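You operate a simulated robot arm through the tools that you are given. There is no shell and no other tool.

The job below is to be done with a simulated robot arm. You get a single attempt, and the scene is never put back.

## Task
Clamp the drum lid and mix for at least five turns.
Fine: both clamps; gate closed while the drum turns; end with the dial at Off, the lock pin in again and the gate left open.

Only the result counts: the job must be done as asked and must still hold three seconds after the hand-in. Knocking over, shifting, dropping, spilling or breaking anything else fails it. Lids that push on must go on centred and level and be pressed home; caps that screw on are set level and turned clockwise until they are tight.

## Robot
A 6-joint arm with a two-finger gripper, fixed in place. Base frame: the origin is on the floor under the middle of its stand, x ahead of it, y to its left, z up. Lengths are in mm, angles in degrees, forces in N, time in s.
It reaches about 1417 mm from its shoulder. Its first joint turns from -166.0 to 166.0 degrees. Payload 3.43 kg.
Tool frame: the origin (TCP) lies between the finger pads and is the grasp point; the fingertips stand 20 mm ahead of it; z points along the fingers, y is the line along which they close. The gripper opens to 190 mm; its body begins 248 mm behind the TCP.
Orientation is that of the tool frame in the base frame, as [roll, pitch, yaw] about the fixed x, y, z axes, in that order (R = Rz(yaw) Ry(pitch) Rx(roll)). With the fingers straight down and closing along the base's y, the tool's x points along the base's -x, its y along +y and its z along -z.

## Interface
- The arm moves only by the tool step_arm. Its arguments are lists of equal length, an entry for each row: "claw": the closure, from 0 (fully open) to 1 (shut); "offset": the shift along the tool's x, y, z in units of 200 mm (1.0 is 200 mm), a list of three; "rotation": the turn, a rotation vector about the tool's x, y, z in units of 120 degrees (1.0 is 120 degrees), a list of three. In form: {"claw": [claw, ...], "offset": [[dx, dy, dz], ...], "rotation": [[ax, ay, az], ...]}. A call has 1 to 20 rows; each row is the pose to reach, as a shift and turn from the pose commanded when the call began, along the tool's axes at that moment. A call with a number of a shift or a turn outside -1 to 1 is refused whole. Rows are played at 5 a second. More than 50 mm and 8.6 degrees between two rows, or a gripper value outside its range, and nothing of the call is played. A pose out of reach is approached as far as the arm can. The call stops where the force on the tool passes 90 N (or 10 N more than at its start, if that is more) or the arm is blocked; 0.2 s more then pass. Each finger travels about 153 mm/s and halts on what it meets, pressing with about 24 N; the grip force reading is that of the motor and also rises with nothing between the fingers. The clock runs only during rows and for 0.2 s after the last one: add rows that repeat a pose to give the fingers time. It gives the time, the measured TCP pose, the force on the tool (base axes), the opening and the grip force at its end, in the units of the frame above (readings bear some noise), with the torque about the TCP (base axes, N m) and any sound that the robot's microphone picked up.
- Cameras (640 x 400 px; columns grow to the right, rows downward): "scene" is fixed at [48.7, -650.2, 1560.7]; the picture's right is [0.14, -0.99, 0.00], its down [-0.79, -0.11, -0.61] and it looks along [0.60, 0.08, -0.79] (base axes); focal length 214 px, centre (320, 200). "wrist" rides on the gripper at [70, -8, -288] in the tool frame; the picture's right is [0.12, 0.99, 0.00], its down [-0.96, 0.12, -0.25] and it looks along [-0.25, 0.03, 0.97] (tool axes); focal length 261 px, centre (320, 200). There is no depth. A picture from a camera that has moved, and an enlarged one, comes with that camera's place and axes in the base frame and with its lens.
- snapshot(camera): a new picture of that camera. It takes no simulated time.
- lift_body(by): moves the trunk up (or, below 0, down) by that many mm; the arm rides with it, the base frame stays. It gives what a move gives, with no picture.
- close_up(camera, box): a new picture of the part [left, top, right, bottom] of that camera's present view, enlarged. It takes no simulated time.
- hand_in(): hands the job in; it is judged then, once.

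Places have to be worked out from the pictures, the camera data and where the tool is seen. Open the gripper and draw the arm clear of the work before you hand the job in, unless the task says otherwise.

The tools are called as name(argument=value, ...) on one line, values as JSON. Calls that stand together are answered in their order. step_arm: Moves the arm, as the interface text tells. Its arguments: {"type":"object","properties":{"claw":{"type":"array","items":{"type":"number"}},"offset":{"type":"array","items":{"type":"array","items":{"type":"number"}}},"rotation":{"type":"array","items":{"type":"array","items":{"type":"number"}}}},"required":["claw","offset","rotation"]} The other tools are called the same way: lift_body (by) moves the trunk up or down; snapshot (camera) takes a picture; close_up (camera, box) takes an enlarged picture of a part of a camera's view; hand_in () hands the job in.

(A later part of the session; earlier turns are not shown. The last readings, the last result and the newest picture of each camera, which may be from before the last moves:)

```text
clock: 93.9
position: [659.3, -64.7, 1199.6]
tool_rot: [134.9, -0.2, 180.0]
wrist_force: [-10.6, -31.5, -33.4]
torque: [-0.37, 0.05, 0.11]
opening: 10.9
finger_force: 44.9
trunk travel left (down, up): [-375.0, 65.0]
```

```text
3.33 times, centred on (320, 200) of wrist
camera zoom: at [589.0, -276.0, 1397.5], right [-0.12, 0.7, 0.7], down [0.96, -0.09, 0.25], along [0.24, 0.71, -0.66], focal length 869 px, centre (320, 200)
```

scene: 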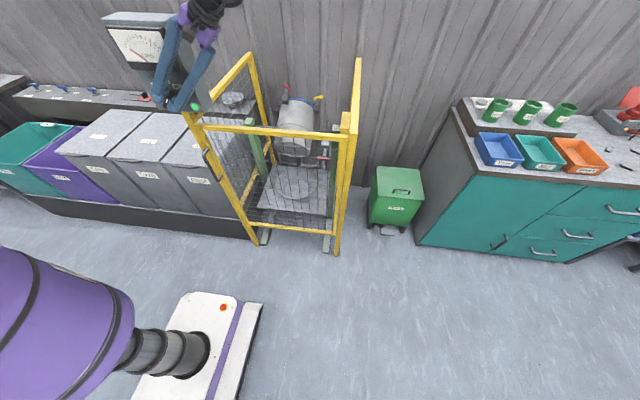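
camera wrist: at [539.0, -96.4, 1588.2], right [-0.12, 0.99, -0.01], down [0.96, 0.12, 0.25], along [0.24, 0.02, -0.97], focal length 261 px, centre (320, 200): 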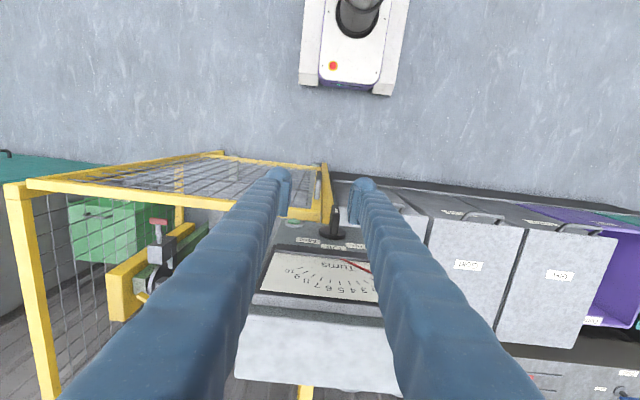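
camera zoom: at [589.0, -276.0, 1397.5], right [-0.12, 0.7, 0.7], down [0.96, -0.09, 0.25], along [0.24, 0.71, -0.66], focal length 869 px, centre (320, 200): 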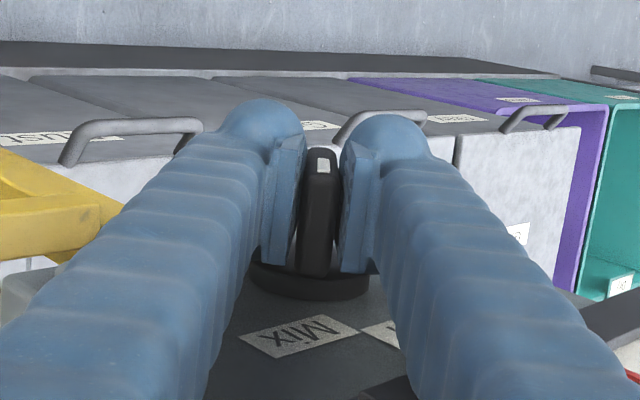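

At 93.9 s the meter reads 5 turns and the drum is ~6.6° short of upright (ω≈137.2°/s), so the sixth upright falls at ≈96.57 s. In one call I hold, then turn the dial back so that it leaves Mix around that moment and ends at Off.

step_arm(claw=[1, 1, 1, 1, 1, 1, 1, 1, 1, 1, 1, 1, 1, 1, 1, 1, 1, 1, 1, 1], offset=[[0, 0, 0], [0, 0, 0], [0, 0, 0], [0, 0, 0], [0, 0, 0], [0, 0, 0], [0, 0, 0], [0, 0, 0], [0, 0, 0], [0, 0, 0], [0, 0, 0], [0, 0, 0], [0, 0, 0], [0, 0, 0], [0, 0, 0], [0, 0, 0], [0, 0, 0], [0, 0, 0], [0, 0, 0], [0, 0, 0]], rotation=[[0, 0, 0], [0, 0, 0], [0, 0, 0], [0, 0, 0], [0, 0, 0], [0, 0, 0], [0, 0, 0], [0, 0, 0], [0, 0, 0], [0, 0, 0], [0, 0, 0], [0, 0, 0], [0.0667, 0, 0], [0.1333, 0, 0], [0.2, 0, 0], [0.2667, 0, 0], [0.3333, 0, 0], [0.379, 0, 0], [0.379, 0, 0], [0.379, 0, 0]])

close_up(camera="scene", box=[90, 10, 230, 130])

close_up(camera="scene", box=[240, 70, 350, 180])

close_up(camera="wrist", box=[240, 140, 400, 260])

```text
clock: 98.1
position: [661.7, -59.9, 1204.3]
tool_rot: [-179.7, 0.0, 179.9]
wrist_force: [10.9, 10.0, 14.8]
torque: [0.11, -0.02, 0.05]
opening: 10.9
finger_force: 44.9
trunk travel left (down, up): [-375.0, 65.0]
```

```text
3.33 times, centred on (160, 70) of scene
camera zoom: at [48.7, -650.2, 1560.7], right [0.14, -0.99, 0.0], down [-0.79, -0.11, -0.61], along [0.6, 0.08, -0.79], focal length 715 px, centre (853, 633)
```

zoom: 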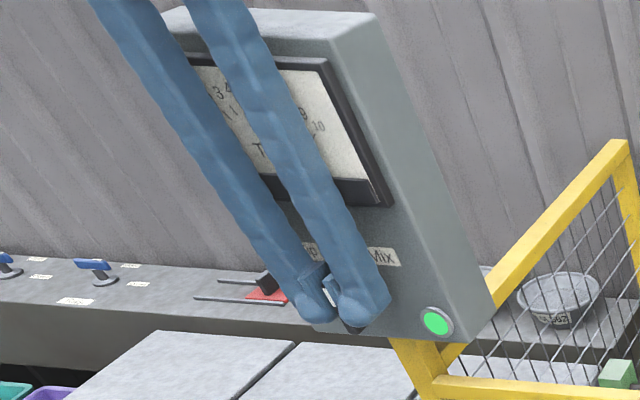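

```text
3.64 times, centred on (295, 125) of scene
camera zoom: at [48.7, -650.2, 1560.7], right [0.14, -0.99, 0.0], down [-0.79, -0.11, -0.61], along [0.6, 0.08, -0.79], focal length 780 px, centre (411, 473)
```

zoom: 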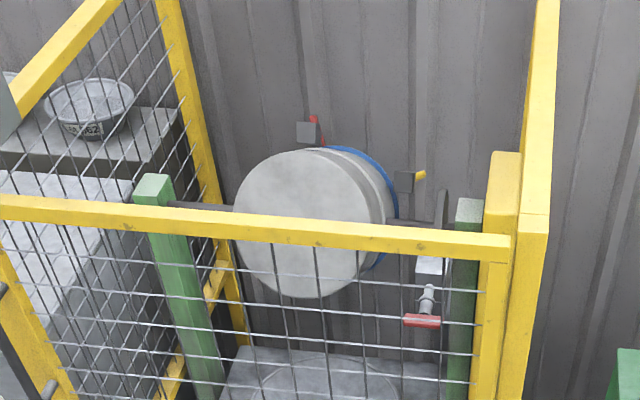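

```text
3.33 times, centred on (320, 200) of wrist
camera zoom: at [589.1, -67.7, 1490.5], right [-0.12, 0.99, -0.01], down [0.96, 0.12, 0.25], along [0.25, 0.02, -0.97], focal length 869 px, centre (320, 200)
```

zoom: 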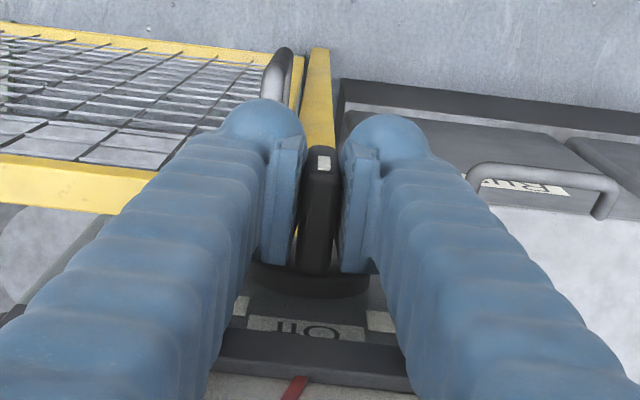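

The dial is at Off, but the lamp is still lit and the drum is past upright (~105°); it may be running down or parking itself. I hold at Off for a second and look again.

step_arm(claw=[1, 1, 1, 1], offset=[[0, 0, 0], [0, 0, 0], [0, 0, 0], [0, 0, 0]], rotation=[[0, 0, 0], [0, 0, 0], [0, 0, 0], [0, 0, 0]])

close_up(camera="scene", box=[90, 10, 230, 130])

close_up(camera="scene", box=[240, 70, 350, 180])

```text
clock: 99.1
position: [660.3, -60.4, 1202.9]
tool_rot: [-179.8, 0.1, 179.9]
wrist_force: [16.6, 16.5, 27.5]
torque: [0.14, -0.13, 0.06]
opening: 11.1
finger_force: 44.3
trunk travel left (down, up): [-375.0, 65.0]
```

```text
3.33 times, centred on (160, 70) of scene
camera zoom: at [48.7, -650.2, 1560.7], right [0.14, -0.99, 0.0], down [-0.79, -0.11, -0.61], along [0.6, 0.08, -0.79], focal length 715 px, centre (853, 633)
```

zoom: 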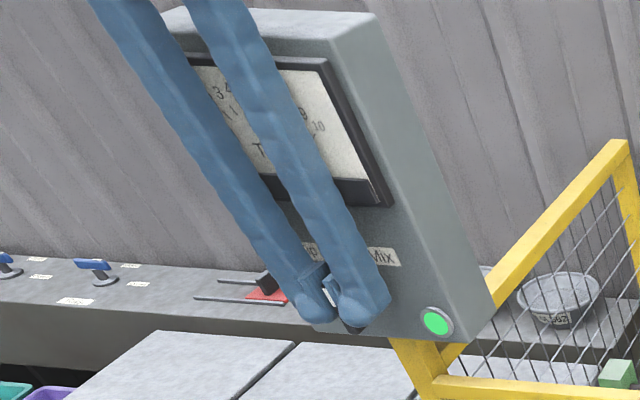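

```text
3.64 times, centred on (295, 125) of scene
camera zoom: at [48.7, -650.2, 1560.7], right [0.14, -0.99, 0.0], down [-0.79, -0.11, -0.61], along [0.6, 0.08, -0.79], focal length 780 px, centre (411, 473)
```

zoom: 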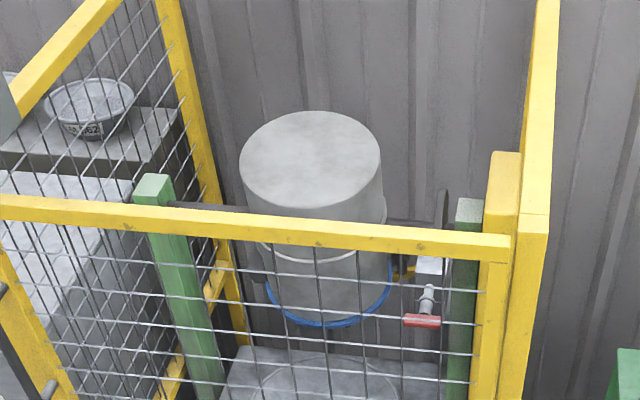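

The drum is now at ~165° and creeping on at ~60°/s, so it is parking itself with the lamp lit. I keep holding at Off until it comes to rest.

step_arm(claw=[1, 1, 1, 1, 1, 1, 1, 1, 1, 1, 1, 1, 1, 1, 1, 1, 1, 1, 1, 1], offset=[[0, 0, 0], [0, 0, 0], [0, 0, 0], [0, 0, 0], [0, 0, 0], [0, 0, 0], [0, 0, 0], [0, 0, 0], [0, 0, 0], [0, 0, 0], [0, 0, 0], [0, 0, 0], [0, 0, 0], [0, 0, 0], [0, 0, 0], [0, 0, 0], [0, 0, 0], [0, 0, 0], [0, 0, 0], [0, 0, 0]], rotation=[[0, 0, 0], [0, 0, 0], [0, 0, 0], [0, 0, 0], [0, 0, 0], [0, 0, 0], [0, 0, 0], [0, 0, 0], [0, 0, 0], [0, 0, 0], [0, 0, 0], [0, 0, 0], [0, 0, 0], [0, 0, 0], [0, 0, 0], [0, 0, 0], [0, 0, 0], [0, 0, 0], [0, 0, 0], [0, 0, 0]])

close_up(camera="scene", box=[90, 10, 230, 130])

close_up(camera="scene", box=[240, 70, 350, 180])

```text
clock: 103.3
position: [660.0, -60.1, 1203.1]
tool_rot: [-179.7, 0.1, 179.9]
wrist_force: [20.6, 22.4, 30.7]
torque: [0.14, -0.18, 0.07]
opening: 11.0
finger_force: 44.7
trunk travel left (down, up): [-375.0, 65.0]
```

```text
3.33 times, centred on (160, 70) of scene
camera zoom: at [48.7, -650.2, 1560.7], right [0.14, -0.99, 0.0], down [-0.79, -0.11, -0.61], along [0.6, 0.08, -0.79], focal length 715 px, centre (853, 633)
```

zoom: 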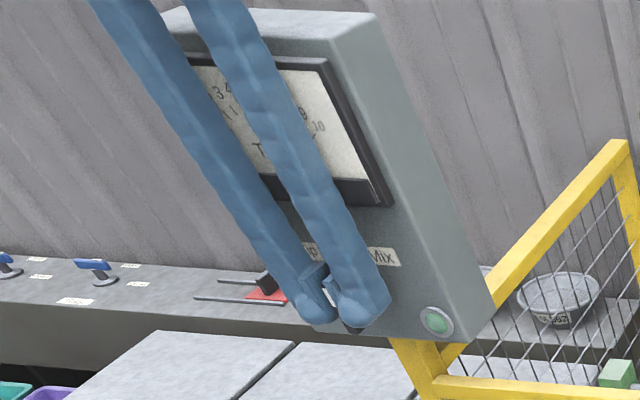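

```text
3.64 times, centred on (295, 125) of scene
camera zoom: at [48.7, -650.2, 1560.7], right [0.14, -0.99, 0.0], down [-0.79, -0.11, -0.61], along [0.6, 0.08, -0.79], focal length 780 px, centre (411, 473)
```

zoom: 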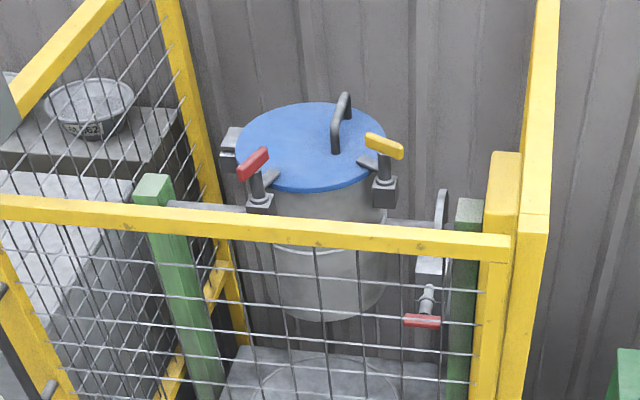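

The lamp has gone out and the drum is parked upright with the dial at Off. I release the knob and back away from the panel.

step_arm(claw=[0.8, 0.65, 0.65, 0.65, 0.65, 0.65, 0.65, 0.65, 0.65], offset=[[0, 0, 0], [0, 0, 0], [0, 0, 0], [0.1, 0, 0], [0.2, 0, 0], [0.26, 0, 0], [0.26, 0, -0.2], [0.26, 0, -0.4], [0.26, 0, -0.5]], rotation=[[0, 0, 0], [0, 0, 0], [0, 0, 0], [0, 0, 0], [0, 0, 0], [0, 0, 0], [0, 0, 0], [0, 0, 0], [0, 0, 0]])

close_up(camera="scene", box=[90, 10, 230, 130])

close_up(camera="wrist", box=[240, 140, 440, 320])

```text
clock: 105.3
position: [607.4, -62.1, 1303.5]
tool_rot: [-179.7, -0.1, 179.9]
wrist_force: [-0.6, 0.1, 0.7]
torque: [0.02, -0.03, 0.05]
opening: 66.5
finger_force: 0.1
trunk travel left (down, up): [-375.0, 65.0]
```

```text
3.33 times, centred on (160, 70) of scene
camera zoom: at [48.7, -650.2, 1560.7], right [0.14, -0.99, 0.0], down [-0.79, -0.11, -0.61], along [0.6, 0.08, -0.79], focal length 715 px, centre (853, 633)
```

zoom: 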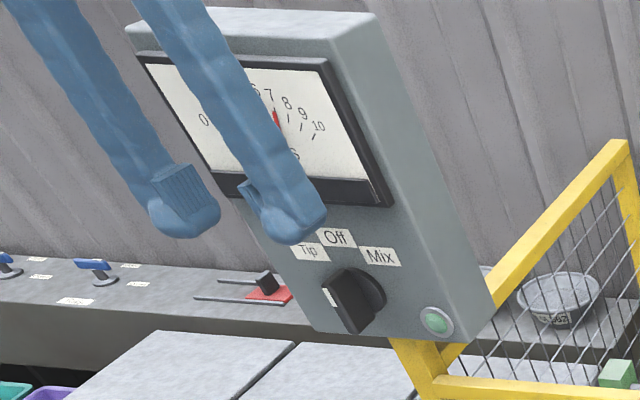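

```text
2.22 times, centred on (340, 230) of wrist
camera zoom: at [537.1, -69.8, 1591.6], right [-0.12, 0.99, 0.0], down [0.96, 0.12, 0.25], along [0.24, 0.02, -0.97], focal length 579 px, centre (276, 133)
```

zoom: 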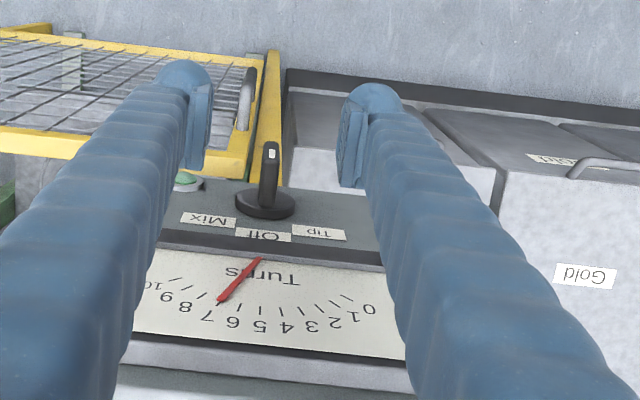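

The dial reads Off and the meter about 7 turns. I go back over the closed gate's top rail to open it, turning the fingers across the rail.

step_arm(claw=[0.65, 0.65, 0.6, 0.6, 0.6, 0.6, 0.6, 0.6, 0.6, 0.6, 0.6, 0.6], offset=[[0, -0.079, 0], [0, -0.158, 0], [0, -0.2375, 0], [0, -0.3167, 0], [0, -0.396, 0], [0, -0.475, 0], [0, -0.554, 0], [0, -0.633, 0], [0, -0.7125, 0], [0, -0.792, 0], [0, -0.871, 0], [0, -0.95, 0]], rotation=[[0, 0, 0.0625], [0, 0, 0.125], [0, 0, 0.1875], [0, 0, 0.25], [0, 0, 0.3125], [0, 0, 0.375], [0, 0, 0.4375], [0, 0, 0.5], [0, 0, 0.5625], [0, 0, 0.625], [0, 0, 0.6875], [0, 0, 0.75]])

step_arm(claw=[0.6, 0.6, 0.6, 0.6], offset=[[-0.1, 0.12, 0.1], [-0.2, 0.24, 0.25], [-0.3, 0.36, 0.4], [-0.425, 0.48, 0.5]], rotation=[[0, 0, 0], [0, 0, 0], [0, 0, 0], [0, 0, 0]])

snapshot(camera="wrist")

snapshot(camera="scene")

```text
clock: 107.9
position: [607.0, -252.7, 1303.7]
tool_rot: [-179.9, 0.2, 89.8]
wrist_force: [-0.4, 0.3, -0.1]
torque: [0.07, 0.02, 0.0]
opening: 76.2
finger_force: 0.0
trunk travel left (down, up): [-375.0, 65.0]
```

```text
clock: 108.9
position: [703.9, -337.8, 1204.2]
tool_rot: [-179.9, 0.2, 89.9]
wrist_force: [0.6, -0.5, 0.0]
torque: [0.14, 0.06, -0.02]
opening: 76.2
finger_force: 0.1
trunk travel left (down, up): [-375.0, 65.0]
```

```text
taken
camera wrist: at [695.3, -266.9, 1490.5], right [0.99, 0.12, 0.0], down [0.11, -0.96, 0.25], along [0.03, -0.25, -0.97], focal length 261 px, centre (320, 200)
```

wrist: 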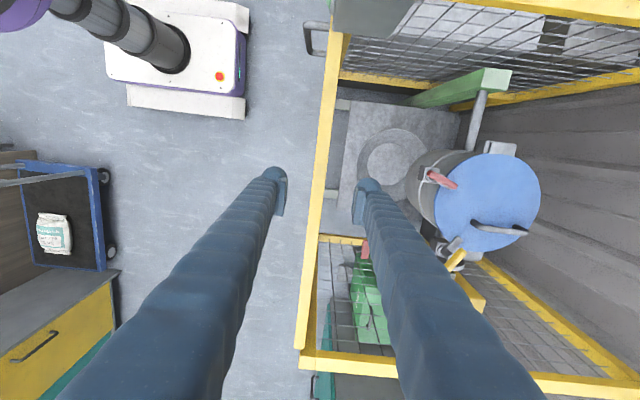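

```text
taken
```

scene: 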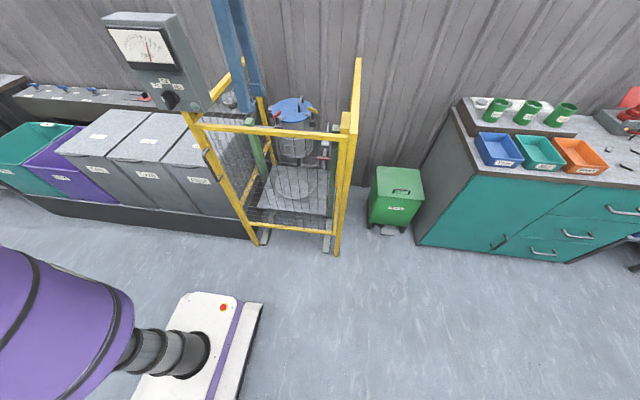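

The rail lies centred and parallel between the fingers. I lower to straddle it.

step_arm(claw=[0.6, 0.6, 0.6, 0.6], offset=[[0, 0, 0.18], [0, 0, 0.36], [0, 0, 0.54], [0, 0, 0.7]], rotation=[[0, 0, 0], [0, 0, 0], [0, 0, 0], [0, 0, 0]])

snapshot(camera="wrist")

```text
clock: 109.9
position: [703.5, -337.6, 1064.1]
tool_rot: [-180.0, 0.2, 89.9]
wrist_force: [-0.6, -0.1, 0.2]
torque: [0.04, 0.01, -0.01]
opening: 76.3
finger_force: 0.0
trunk travel left (down, up): [-375.0, 65.0]
```

```text
taken
camera wrist: at [694.7, -267.2, 1349.9], right [0.99, 0.12, 0.0], down [0.11, -0.96, 0.25], along [0.03, -0.25, -0.97], focal length 261 px, centre (320, 200)
```

wrist: 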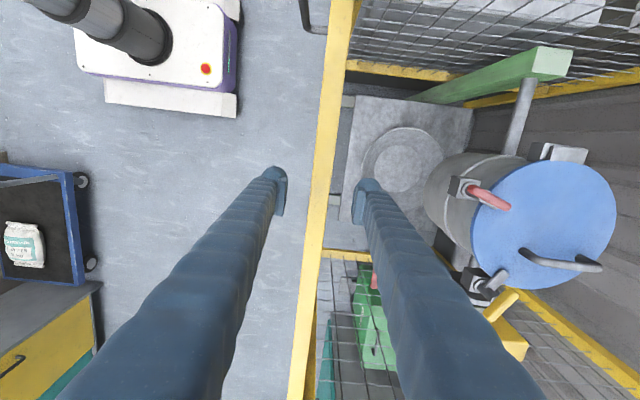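

Straddled. I pull the gate open, swinging the first 30° about the hinge.

step_arm(claw=[0.7, 0.7, 0.7, 0.7, 0.7, 0.7], offset=[[0, 0, 0], [-0.0087, -0.1659, 0], [-0.0347, -0.33, 0], [-0.0777, -0.4904, 0], [-0.1372, -0.6455, 0], [-0.2126, -0.7935, 0]], rotation=[[0, 0, 0], [0, 0, -0.05], [0, 0, -0.1], [0, 0, -0.15], [0, 0, -0.2], [0, 0, -0.25]])

snapshot(camera="scene")

```text
clock: 111.3
position: [543.6, -381.7, 1063.4]
tool_rot: [-179.8, 0.3, 120.0]
wrist_force: [0.4, 0.2, -0.3]
torque: [0.01, -0.08, -0.01]
opening: 56.9
finger_force: 0.1
trunk travel left (down, up): [-375.0, 65.0]
```

```text
taken
```

scene: 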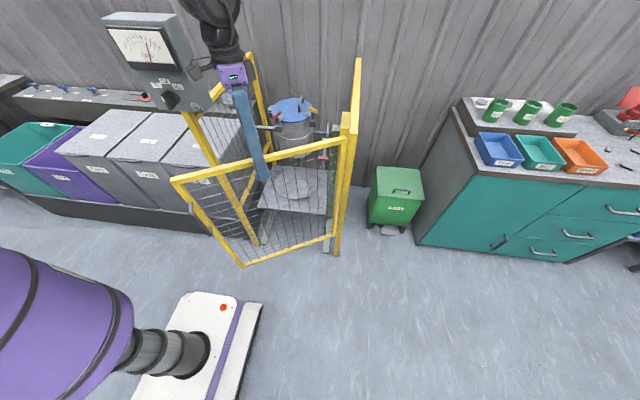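

The gate follows with no load. I continue the next 30°.

step_arm(claw=[0.7, 0.7, 0.7, 0.7, 0.7], offset=[[-0.0086, -0.1641, 0], [-0.0343, -0.3264, 0], [-0.0768, -0.4852, 0], [-0.1357, -0.6386, 0], [-0.2103, -0.785, 0]], rotation=[[0, 0, -0.05], [0, 0, -0.1], [0, 0, -0.15], [0, 0, -0.2], [0, 0, -0.25]])

snapshot(camera="scene")

snapshot(camera="wrist")

```text
clock: 112.5
position: [427.3, -495.1, 1063.0]
tool_rot: [-179.8, 0.1, 150.0]
wrist_force: [-0.2, 0.1, -0.2]
torque: [0.06, -0.08, 0.02]
opening: 57.0
finger_force: 0.1
trunk travel left (down, up): [-375.0, 65.0]
```

```text
taken
```

scene: 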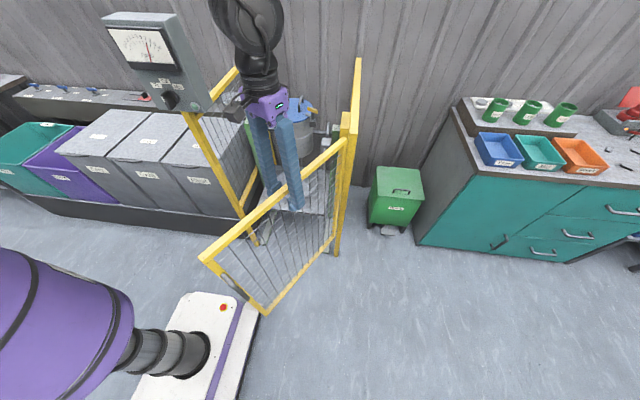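

```text
taken
camera wrist: at [361.8, -465.9, 1350.5], right [0.39, 0.92, 0.0], down [0.89, -0.38, 0.25], along [0.23, -0.1, -0.97], focal length 261 px, centre (320, 200)
```

wrist: 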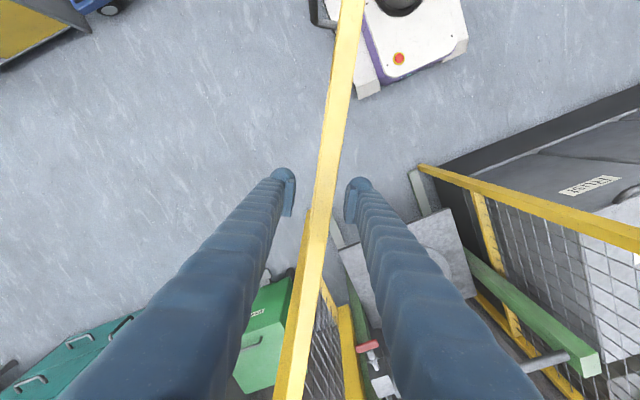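

The gate is about halfway open. I continue another 30°.

step_arm(claw=[0.7, 0.7, 0.7, 0.7, 0.7], offset=[[-0.0086, -0.1641, 0], [-0.0343, -0.3264, 0], [-0.0768, -0.4852, 0], [-0.1357, -0.6386, 0], [-0.2103, -0.785, 0]], rotation=[[0, 0, -0.05], [0, 0, -0.1], [0, 0, -0.15], [0, 0, -0.2], [0, 0, -0.25]])

snapshot(camera="scene")

snapshot(camera="wrist")

```text
clock: 113.7
position: [386.2, -652.8, 1066.2]
tool_rot: [-179.8, -0.1, 180.0]
wrist_force: [-0.7, 0.7, 0.5]
torque: [0.02, -0.05, 0.0]
opening: 57.0
finger_force: 0.0
trunk travel left (down, up): [-375.0, 65.0]
```

```text
taken
```

scene: 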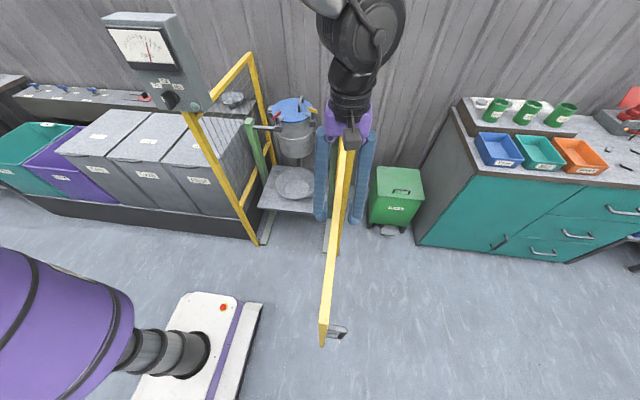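

```text
taken
camera wrist: at [315.0, -661.0, 1352.5], right [-0.12, 0.99, 0.0], down [0.96, 0.12, 0.25], along [0.24, 0.03, -0.97], focal length 261 px, centre (320, 200)
```

wrist: 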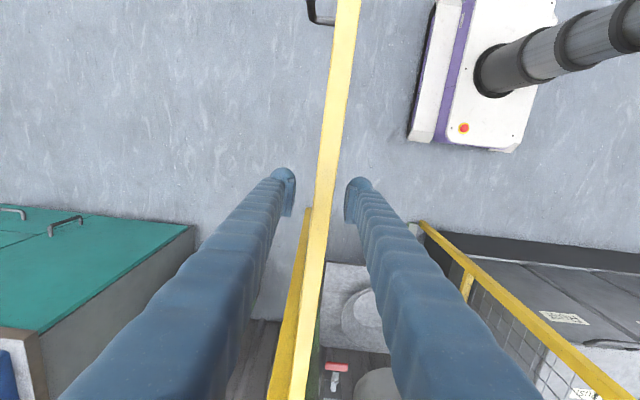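

The gate is at ~178°. I swing the last ~14° to bring it back to about where it stood at the start.

step_arm(claw=[0.7, 0.7, 0.7], offset=[[-0.006, -0.137, 0], [-0.024, -0.272, 0], [-0.0466, -0.3798, 0]], rotation=[[0, 0, -0.0417], [0, 0, -0.0833], [0, 0, -0.1167]])

snapshot(camera="wrist")

snapshot(camera="scene")

```text
clock: 114.5
position: [395.3, -726.3, 1065.9]
tool_rot: [-179.9, -0.2, -166.0]
wrist_force: [0.5, 0.3, 0.0]
torque: [-0.01, 0.04, 0.01]
opening: 56.8
finger_force: 0.1
trunk travel left (down, up): [-375.0, 65.0]
```

```text
taken
camera wrist: at [328.6, -751.3, 1353.1], right [-0.36, 0.93, 0.0], down [0.91, 0.35, 0.24], along [0.23, 0.08, -0.97], focal length 261 px, centre (320, 200)
```

wrist: 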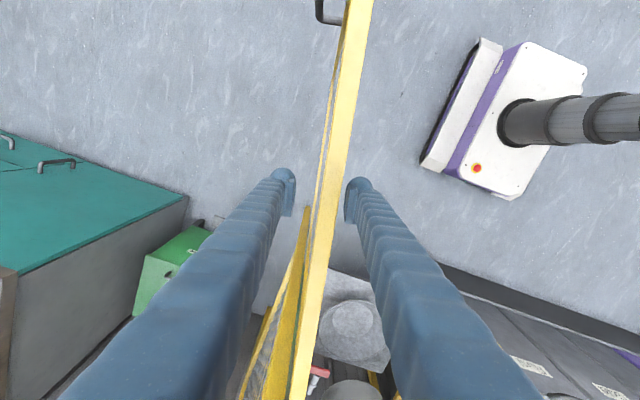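

```text
taken
```

scene: 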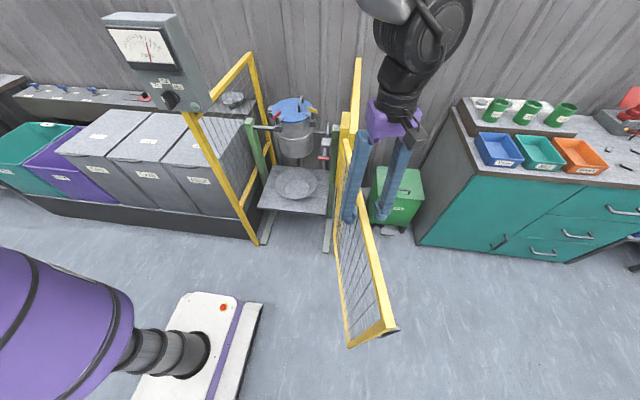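

The gate stands open at about 191°, like at the start. I rise off the rail and then move inward, turning the gripper for the pin approach.

step_arm(claw=[0.65, 0.65, 0.65, 0.65], offset=[[0, 0, -0.18], [0, 0, -0.36], [0, 0, -0.54], [0, 0, -0.7]], rotation=[[0, 0, 0], [0, 0, 0], [0, 0, 0], [0, 0, 0]])

step_arm(claw=[0.65, 0.65, 0.65, 0.65, 0.65, 0.65, 0.65, 0.65, 0.65], offset=[[-0.103, 0.0693, 0], [-0.206, 0.1387, 0], [-0.3095, 0.208, 0], [-0.4127, 0.2773, 0], [-0.5158, 0.3467, 0], [-0.619, 0.416, 0], [-0.7222, 0.4853, 0], [-0.8253, 0.5547, 0], [-0.9285, 0.624, 0]], rotation=[[0, 0, 0.062], [0, 0, 0.124], [0, 0, 0.1861], [0, 0, 0.2481], [0, 0, 0.3102], [0, 0, 0.3722], [0, 0, 0.4342], [0, 0, 0.4963], [0, 0, 0.5583]])

step_arm(claw=[0.65, 0.65, 0.65, 0.65, 0.65, 0.65, 0.65, 0.65, 0.65], offset=[[0.0153, 0.1089, 0], [0.0307, 0.2178, 0], [0.046, 0.3267, 0], [0.0613, 0.4356, 0], [0.0767, 0.5444, 0], [0.092, 0.6533, 0], [0.1073, 0.7622, 0], [0.1227, 0.8711, 0], [0.138, 0.98, 0]], rotation=[[0, 0, 0.0634], [0, 0, 0.1269], [0, 0, 0.1903], [0, 0, 0.2538], [0, 0, 0.3172], [0, 0, 0.3807], [0, 0, 0.4441], [0, 0, 0.5076], [0, 0, 0.571]])

snapshot(camera="scene")

```text
clock: 115.5
position: [395.7, -724.7, 1204.5]
tool_rot: [-179.8, -0.1, -166.1]
wrist_force: [-0.3, 0.3, 0.1]
torque: [-0.04, -0.02, 0.0]
opening: 66.3
finger_force: 0.0
trunk travel left (down, up): [-375.0, 65.0]
```

```text
clock: 117.5
position: [548.5, -562.0, 1205.5]
tool_rot: [-179.7, 0.3, 126.8]
wrist_force: [0.2, -0.2, -0.4]
torque: [-0.01, 0.03, 0.01]
opening: 66.6
finger_force: 0.0
trunk travel left (down, up): [-375.0, 65.0]
```

```text
clock: 119.5
position: [686.9, -423.0, 1204.3]
tool_rot: [179.8, 0.3, 58.3]
wrist_force: [1.0, 0.2, 0.2]
torque: [-0.04, 0.0, 0.01]
opening: 66.4
finger_force: 0.0
trunk travel left (down, up): [-375.0, 65.0]
```

```text
taken
```

scene: 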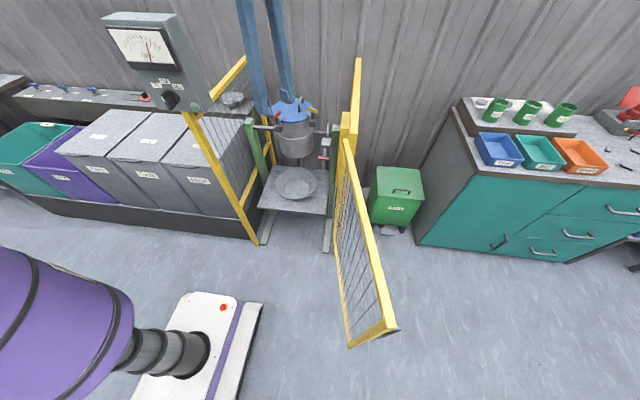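

The gate stays open and the tool is radial (-31.6°). I tip the tool forward 54° while moving outward, as on the first pin approach.

step_arm(claw=[0.65, 0.65, 0.65, 0.65, 0.65, 0.65, 0.65], offset=[[0, 0.06, 0], [0, 0.12, 0], [0, 0.18, 0], [0, 0.24, 0], [0, 0.3, 0], [0, 0.36, 0], [0, 0.425, 0]], rotation=[[-0.0643, 0, 0], [-0.1286, 0, 0], [-0.1929, 0, 0], [-0.2571, 0, 0], [-0.3214, 0, 0], [-0.3857, 0, 0], [-0.45, 0, 0]])

snapshot(camera="scene")

```text
clock: 121.1
position: [759.4, -465.4, 1204.8]
tool_rot: [125.9, 0.2, 58.5]
wrist_force: [-0.4, 0.8, -0.2]
torque: [0.04, 0.0, 0.03]
opening: 66.4
finger_force: 0.1
out of reach, approached as far as the arm can: row 5
trunk travel left (down, up): [-375.0, 65.0]
```

```text
taken
```

scene: 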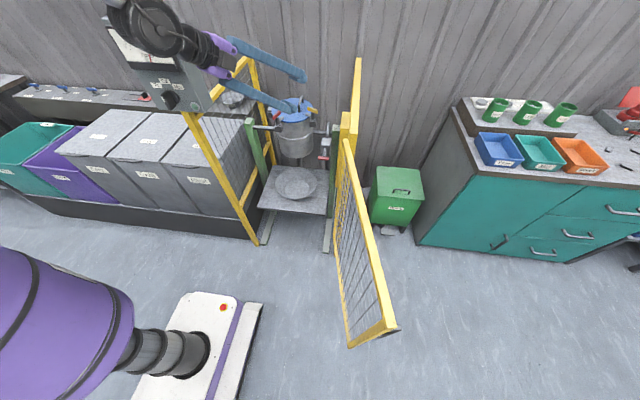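

The crossing worked. I lower the trunk 300 mm to pin height.

lift_body(by=-300)

```text
clock: 124.1
position: [758.6, -464.9, 903.8]
tool_rot: [125.9, 0.3, 58.4]
wrist_force: [-0.7, 0.5, 0.6]
torque: [-0.01, 0.03, 0.01]
opening: 66.4
finger_force: 0.0
trunk travel left (down, up): [-75.0, 365.0]
```

Now I level the tool and bring it ~110 mm short of the pulled-out T-bar, expected near (857,-561,840).

step_arm(claw=[0.68, 0.68, 0.68, 0.68, 0.68], offset=[[-0.0329, -0.0375, 0.0573], [-0.0658, -0.075, 0.1146], [-0.0987, -0.1125, 0.1719], [-0.1316, -0.15, 0.2292], [-0.1645, -0.1875, 0.2865]], rotation=[[-0.0598, 0.0027, -0.0004], [-0.1197, 0.0055, -0.0007], [-0.1795, 0.0082, -0.0011], [-0.2394, 0.011, -0.0014], [-0.2992, 0.0137, -0.0018]])

close_up(camera="wrist", box=[260, 140, 380, 240])

close_up(camera="scene", box=[290, 110, 350, 170])

```text
clock: 125.3
position: [762.7, -505.5, 841.6]
tool_rot: [89.9, 0.1, 60.0]
wrist_force: [-0.2, 0.2, -0.5]
torque: [0.03, 0.09, -0.08]
opening: 60.5
finger_force: 0.0
trunk travel left (down, up): [-75.0, 365.0]
```

```text
4.00 times, centred on (320, 190) of wrist
camera zoom: at [546.9, -300.6, 831.7], right [0.06, 0.1, 0.99], down [-0.69, -0.71, 0.12], along [0.72, -0.7, 0.03], focal length 1043 px, centre (320, 240)
```

zoom: 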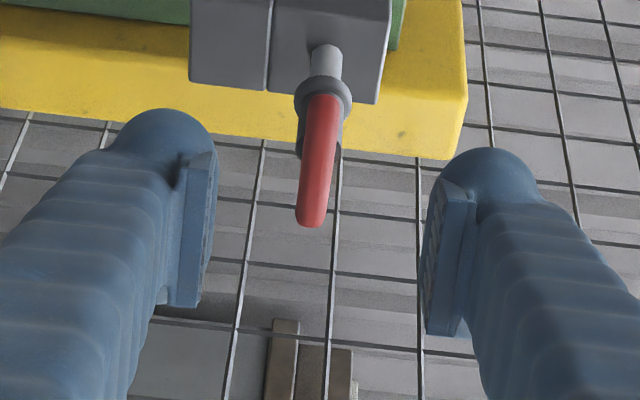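

```text
6.67 times, centred on (320, 140) of scene
camera zoom: at [48.7, -650.2, 1560.7], right [0.14, -0.99, 0.0], down [-0.79, -0.11, -0.61], along [0.6, 0.08, -0.79], focal length 1430 px, centre (320, 600)
```

zoom: 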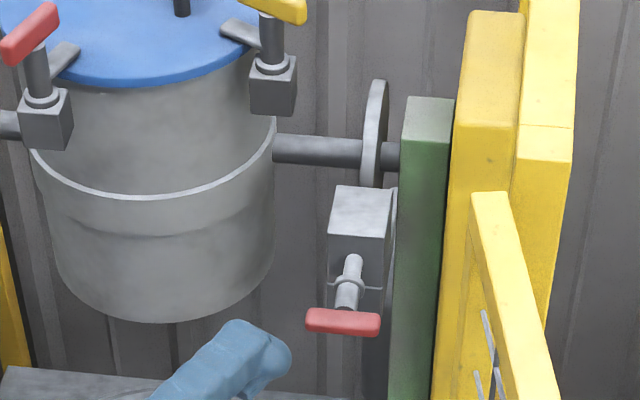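

The bar is on the tool axis to within a millimetre. I advance 105 mm and close on it.

step_arm(claw=[0.68, 0.68, 0.68, 0.68], offset=[[0, 0, 0.15], [0, 0, 0.3], [0, 0, 0.43], [0, 0, 0.53]], rotation=[[0, 0, 0], [0, 0, 0], [0, 0, 0], [0, 0, 0]])

close_up(camera="wrist", box=[260, 140, 380, 240])

```text
clock: 126.3
position: [854.7, -559.7, 841.9]
tool_rot: [90.0, -0.2, 60.1]
wrist_force: [-0.2, -0.8, 0.2]
torque: [0.02, 0.03, -0.04]
opening: 60.5
finger_force: 0.0
trunk travel left (down, up): [-75.0, 365.0]
```

```text
4.00 times, centred on (320, 190) of wrist
camera zoom: at [639.3, -354.9, 833.0], right [0.06, 0.1, 0.99], down [-0.7, -0.71, 0.11], along [0.72, -0.7, 0.03], focal length 1043 px, centre (320, 240)
```

zoom: 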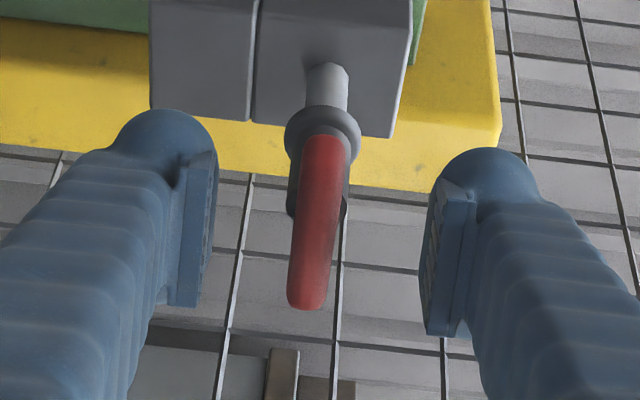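

The bar is centred at the grasp point. I close on it.

step_arm(claw=[0.9, 1, 1, 1, 1], offset=[[0, 0, 0], [0, 0, 0], [0, 0, 0], [0, 0, 0], [0, 0, 0]], rotation=[[0, 0, 0], [0, 0, 0], [0, 0, 0], [0, 0, 0], [0, 0, 0]])

```text
clock: 127.5
position: [853.1, -559.5, 841.3]
tool_rot: [90.2, 0.0, 60.1]
wrist_force: [-0.7, -0.4, -10.8]
torque: [-0.02, 0.13, -0.01]
opening: 18.8
finger_force: 45.3
trunk travel left (down, up): [-75.0, 365.0]
```

Gripped at 18.8 mm. I push along +x, first 20 mm, watching the force.

step_arm(claw=[1, 1, 1, 1], offset=[[0.0125, 0, 0.0217], [0.025, 0, 0.0433], [0.0375, 0, 0.065], [0.05, 0, 0.0866]], rotation=[[0, 0, 0], [0, 0, 0], [0, 0, 0], [0, 0, 0]])

close_up(camera="wrist", box=[260, 140, 380, 240])

```text
clock: 128.5
position: [873.4, -558.5, 840.6]
tool_rot: [90.1, 0.0, 60.0]
wrist_force: [-1.0, 4.0, -12.2]
torque: [-0.08, 0.1, 0.15]
opening: 18.3
finger_force: 44.5
trunk travel left (down, up): [-75.0, 365.0]
```

```text
4.00 times, centred on (320, 190) of wrist
camera zoom: at [659.6, -355.1, 831.8], right [0.06, 0.1, 0.99], down [-0.69, -0.71, 0.12], along [0.72, -0.7, 0.03], focal length 1043 px, centre (320, 240)
```

zoom: 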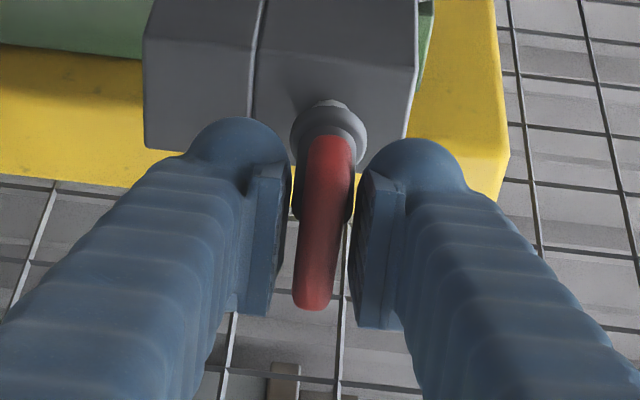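

The pin slid in 20 mm with almost no resistance. I push the remaining ~14 mm until the collar meets the block.

step_arm(claw=[1, 1, 1, 1], offset=[[0.0125, 0, 0.0217], [0.025, 0, 0.0433], [0.0325, 0, 0.0563], [0.0375, 0, 0.065]], rotation=[[0, 0, 0], [0, 0, 0], [0, 0, 0], [0, 0, 0]])

close_up(camera="wrist", box=[260, 140, 380, 240])

close_up(camera="scene", box=[290, 110, 350, 170])

```text
clock: 129.5
position: [885.9, -560.6, 839.7]
tool_rot: [90.2, -0.1, 59.9]
wrist_force: [-28.9, 3.9, -16.0]
torque: [-0.04, 0.23, 0.0]
opening: 18.6
finger_force: 45.0
trunk travel left (down, up): [-75.0, 365.0]
```

```text
4.00 times, centred on (320, 190) of wrist
camera zoom: at [672.1, -355.5, 832.0], right [0.06, 0.1, 0.99], down [-0.7, -0.71, 0.11], along [0.71, -0.7, 0.03], focal length 1043 px, centre (320, 240)
```

zoom: 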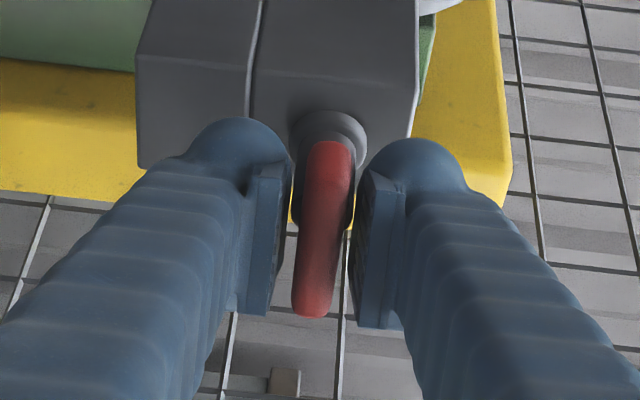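

```text
6.67 times, centred on (320, 140) of scene
camera zoom: at [48.7, -650.2, 1560.7], right [0.14, -0.99, 0.0], down [-0.79, -0.11, -0.61], along [0.6, 0.08, -0.79], focal length 1430 px, centre (320, 600)
```

zoom: 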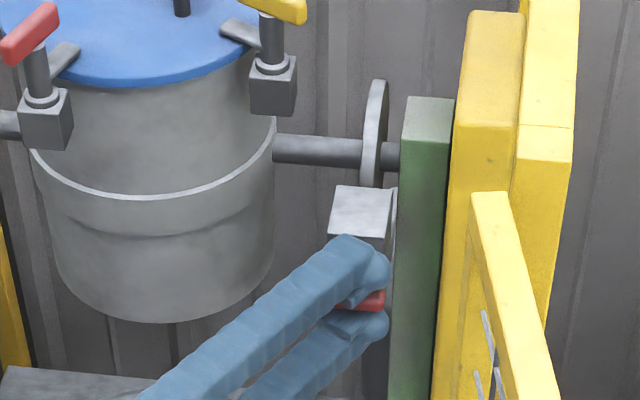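

Force rose to 29 N and the collar sits against the block just as in the original picture. I press 3 mm more to be sure it is fully home.

step_arm(claw=[1, 1, 1], offset=[[0.004, 0, 0.0065], [0.0075, 0, 0.013], [0.0075, 0, 0.013]], rotation=[[0, 0, 0], [0, 0, 0], [0, 0, 0]])

close_up(camera="wrist", box=[290, 140, 350, 190])

```text
clock: 130.3
position: [890.9, -560.3, 840.3]
tool_rot: [90.1, -0.1, 59.9]
wrist_force: [-29.0, -1.0, -18.0]
torque: [-0.03, 0.28, -0.02]
opening: 18.8
finger_force: 44.7
trunk travel left (down, up): [-75.0, 365.0]
```

```text
8.00 times, centred on (320, 165) of wrist
camera zoom: at [675.7, -355.9, 831.8], right [0.06, 0.1, 0.99], down [-0.7, -0.71, 0.11], along [0.72, -0.7, 0.03], focal length 2085 px, centre (320, 480)
```

zoom: 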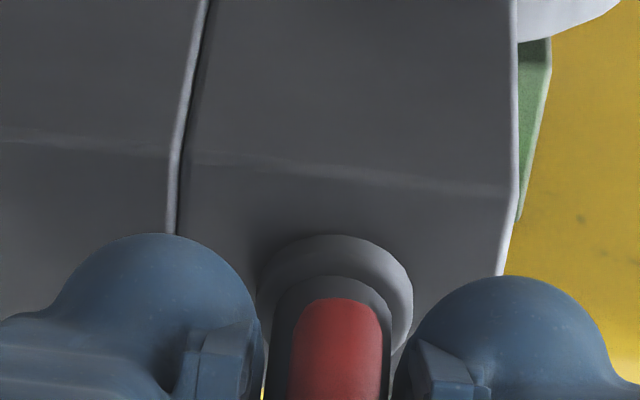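

The tool moved 5 mm at constant 29 N, so either the pads slid or the pin went further. I compare the bar's place in the grip and the collar gap.

close_up(camera="wrist", box=[260, 140, 380, 240])

close_up(camera="scene", box=[310, 125, 340, 155])

```text
4.00 times, centred on (320, 190) of wrist
camera zoom: at [675.7, -355.9, 831.8], right [0.06, 0.1, 0.99], down [-0.7, -0.71, 0.11], along [0.72, -0.7, 0.03], focal length 1043 px, centre (320, 240)
```

zoom: 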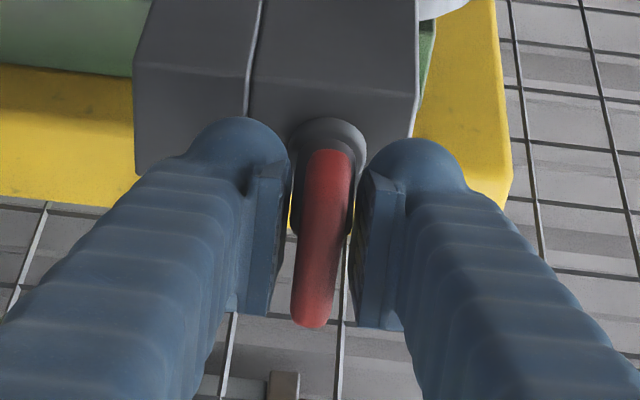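

```text
13.33 times, centred on (325, 140) of scene
camera zoom: at [48.7, -650.2, 1560.7], right [0.14, -0.99, 0.0], down [-0.79, -0.11, -0.61], along [0.6, 0.08, -0.79], focal length 2860 px, centre (253, 1000)
```

zoom: 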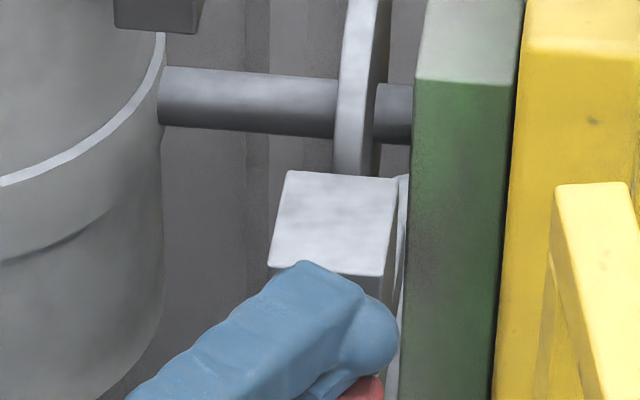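

The bar slid ~4 mm in the pads, so the pin is at its inner stop. I open the fingers fully clear and back off.

step_arm(claw=[0.8, 0.65, 0.6, 0.6, 0.6, 0.6, 0.6, 0.6], offset=[[0, 0, 0], [0, 0, 0], [0, 0, 0], [0, 0, -0.1], [0, 0, -0.25], [0, 0, -0.4], [0, 0, -0.55], [0, 0, -0.65]], rotation=[[0, 0, 0], [0, 0, 0], [0, 0, 0], [0, 0, 0], [0, 0, 0], [0, 0, 0], [0, 0, 0], [0, 0, 0]])

close_up(camera="scene", box=[310, 115, 350, 165])

close_up(camera="wrist", box=[260, 140, 380, 240])

```text
clock: 132.1
position: [778.4, -492.0, 842.8]
tool_rot: [90.0, 0.0, 60.1]
wrist_force: [-0.1, -0.3, 0.1]
torque: [-0.02, -0.02, 0.0]
opening: 76.0
finger_force: 0.0
trunk travel left (down, up): [-75.0, 365.0]
```

```text
8.00 times, centred on (330, 140) of scene
camera zoom: at [48.7, -650.2, 1560.7], right [0.14, -0.99, 0.0], down [-0.79, -0.11, -0.61], along [0.6, 0.08, -0.79], focal length 1716 px, centre (240, 680)
```

zoom: 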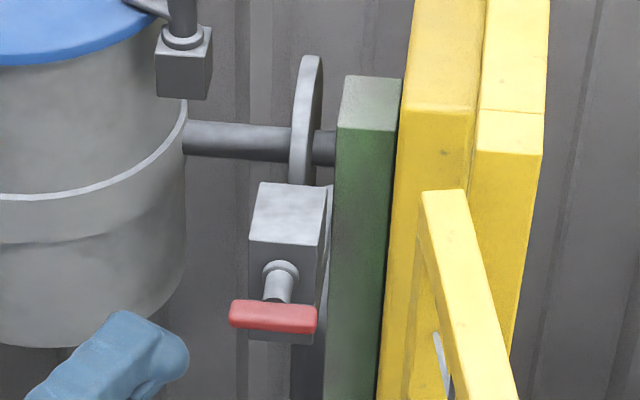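

```text
4.00 times, centred on (320, 190) of wrist
camera zoom: at [563.8, -288.8, 833.4], right [0.06, 0.1, 0.99], down [-0.7, -0.71, 0.11], along [0.72, -0.7, 0.03], focal length 1043 px, centre (320, 240)
```

zoom: 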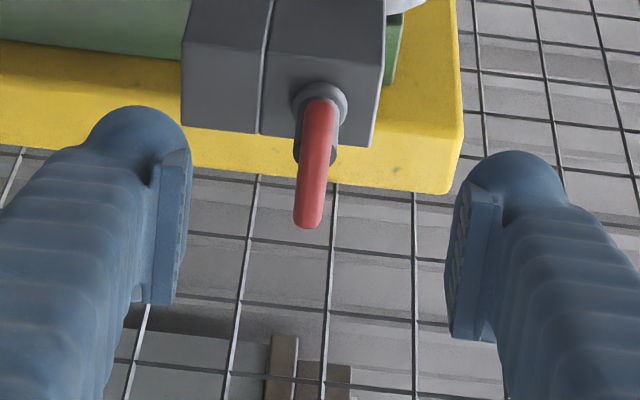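

The pin's T-bar is exactly where it stood at the start. I raise the trunk to lift the tool out of the cell.

lift_body(by=300)

snapshot(camera="scene")

```text
clock: 135.1
position: [778.5, -493.7, 1141.0]
tool_rot: [90.0, 0.0, 60.0]
wrist_force: [-0.6, -0.1, 0.0]
torque: [-0.01, 0.04, 0.01]
opening: 76.1
finger_force: 0.0
trunk travel left (down, up): [-375.0, 65.0]
```

```text
taken
```

scene: 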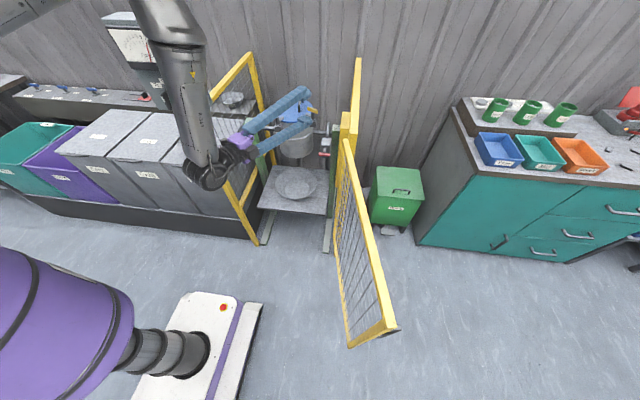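

The gate is open, the pin in, clamps closed. I lift the tool further, align it radially and turn it down so I can draw back and open the gripper clear of the work.

step_arm(claw=[0.6, 0.6, 0.6], offset=[[0, 0.15, 0], [0, 0.3, 0], [0, 0.4, 0]], rotation=[[0, -0.01, 0], [0, -0.02, 0], [0, -0.02, 0]])

step_arm(claw=[0.6, 0.6, 0.5, 0.5, 0.5, 0.5, 0.5, 0.5, 0.5, 0.5, 0.5, 0.5], offset=[[0, 0.05, 0], [0, 0.1, 0], [0, 0.15, 0], [0, 0.2, 0], [0, 0.25, 0], [0, 0.3, -0.02], [0, 0.35, -0.06], [0, 0.4, -0.12], [0, 0.45, -0.2], [0, 0.5, -0.3], [0, 0.5, -0.4], [0, 0.5, -0.5]], rotation=[[0.0625, 0, 0], [0.125, 0, 0], [0.1875, 0, 0], [0.25, 0, 0], [0.3125, 0, 0], [0.375, 0, 0], [0.4375, 0, 0], [0.5, 0, 0], [0.5625, 0, 0], [0.625, 0, 0], [0.6875, 0, 0], [0.75, 0, 0]])

snapshot(camera="scene")

```text
clock: 135.9
position: [777.8, -493.1, 1221.1]
tool_rot: [90.1, 0.0, 57.6]
wrist_force: [-1.6, -0.1, 0.2]
torque: [-0.04, 0.0, 0.04]
opening: 75.7
finger_force: 0.0
trunk travel left (down, up): [-375.0, 65.0]
```

```text
clock: 138.5
position: [695.6, -439.5, 1322.1]
tool_rot: [-179.8, 0.0, 57.6]
wrist_force: [0.6, -1.1, -0.6]
torque: [0.02, 0.05, 0.0]
opening: 95.1
finger_force: 0.0
trunk travel left (down, up): [-375.0, 65.0]
```

```text
taken
```

scene: 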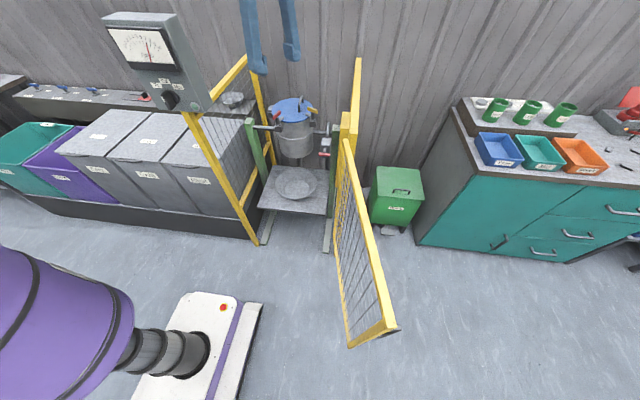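

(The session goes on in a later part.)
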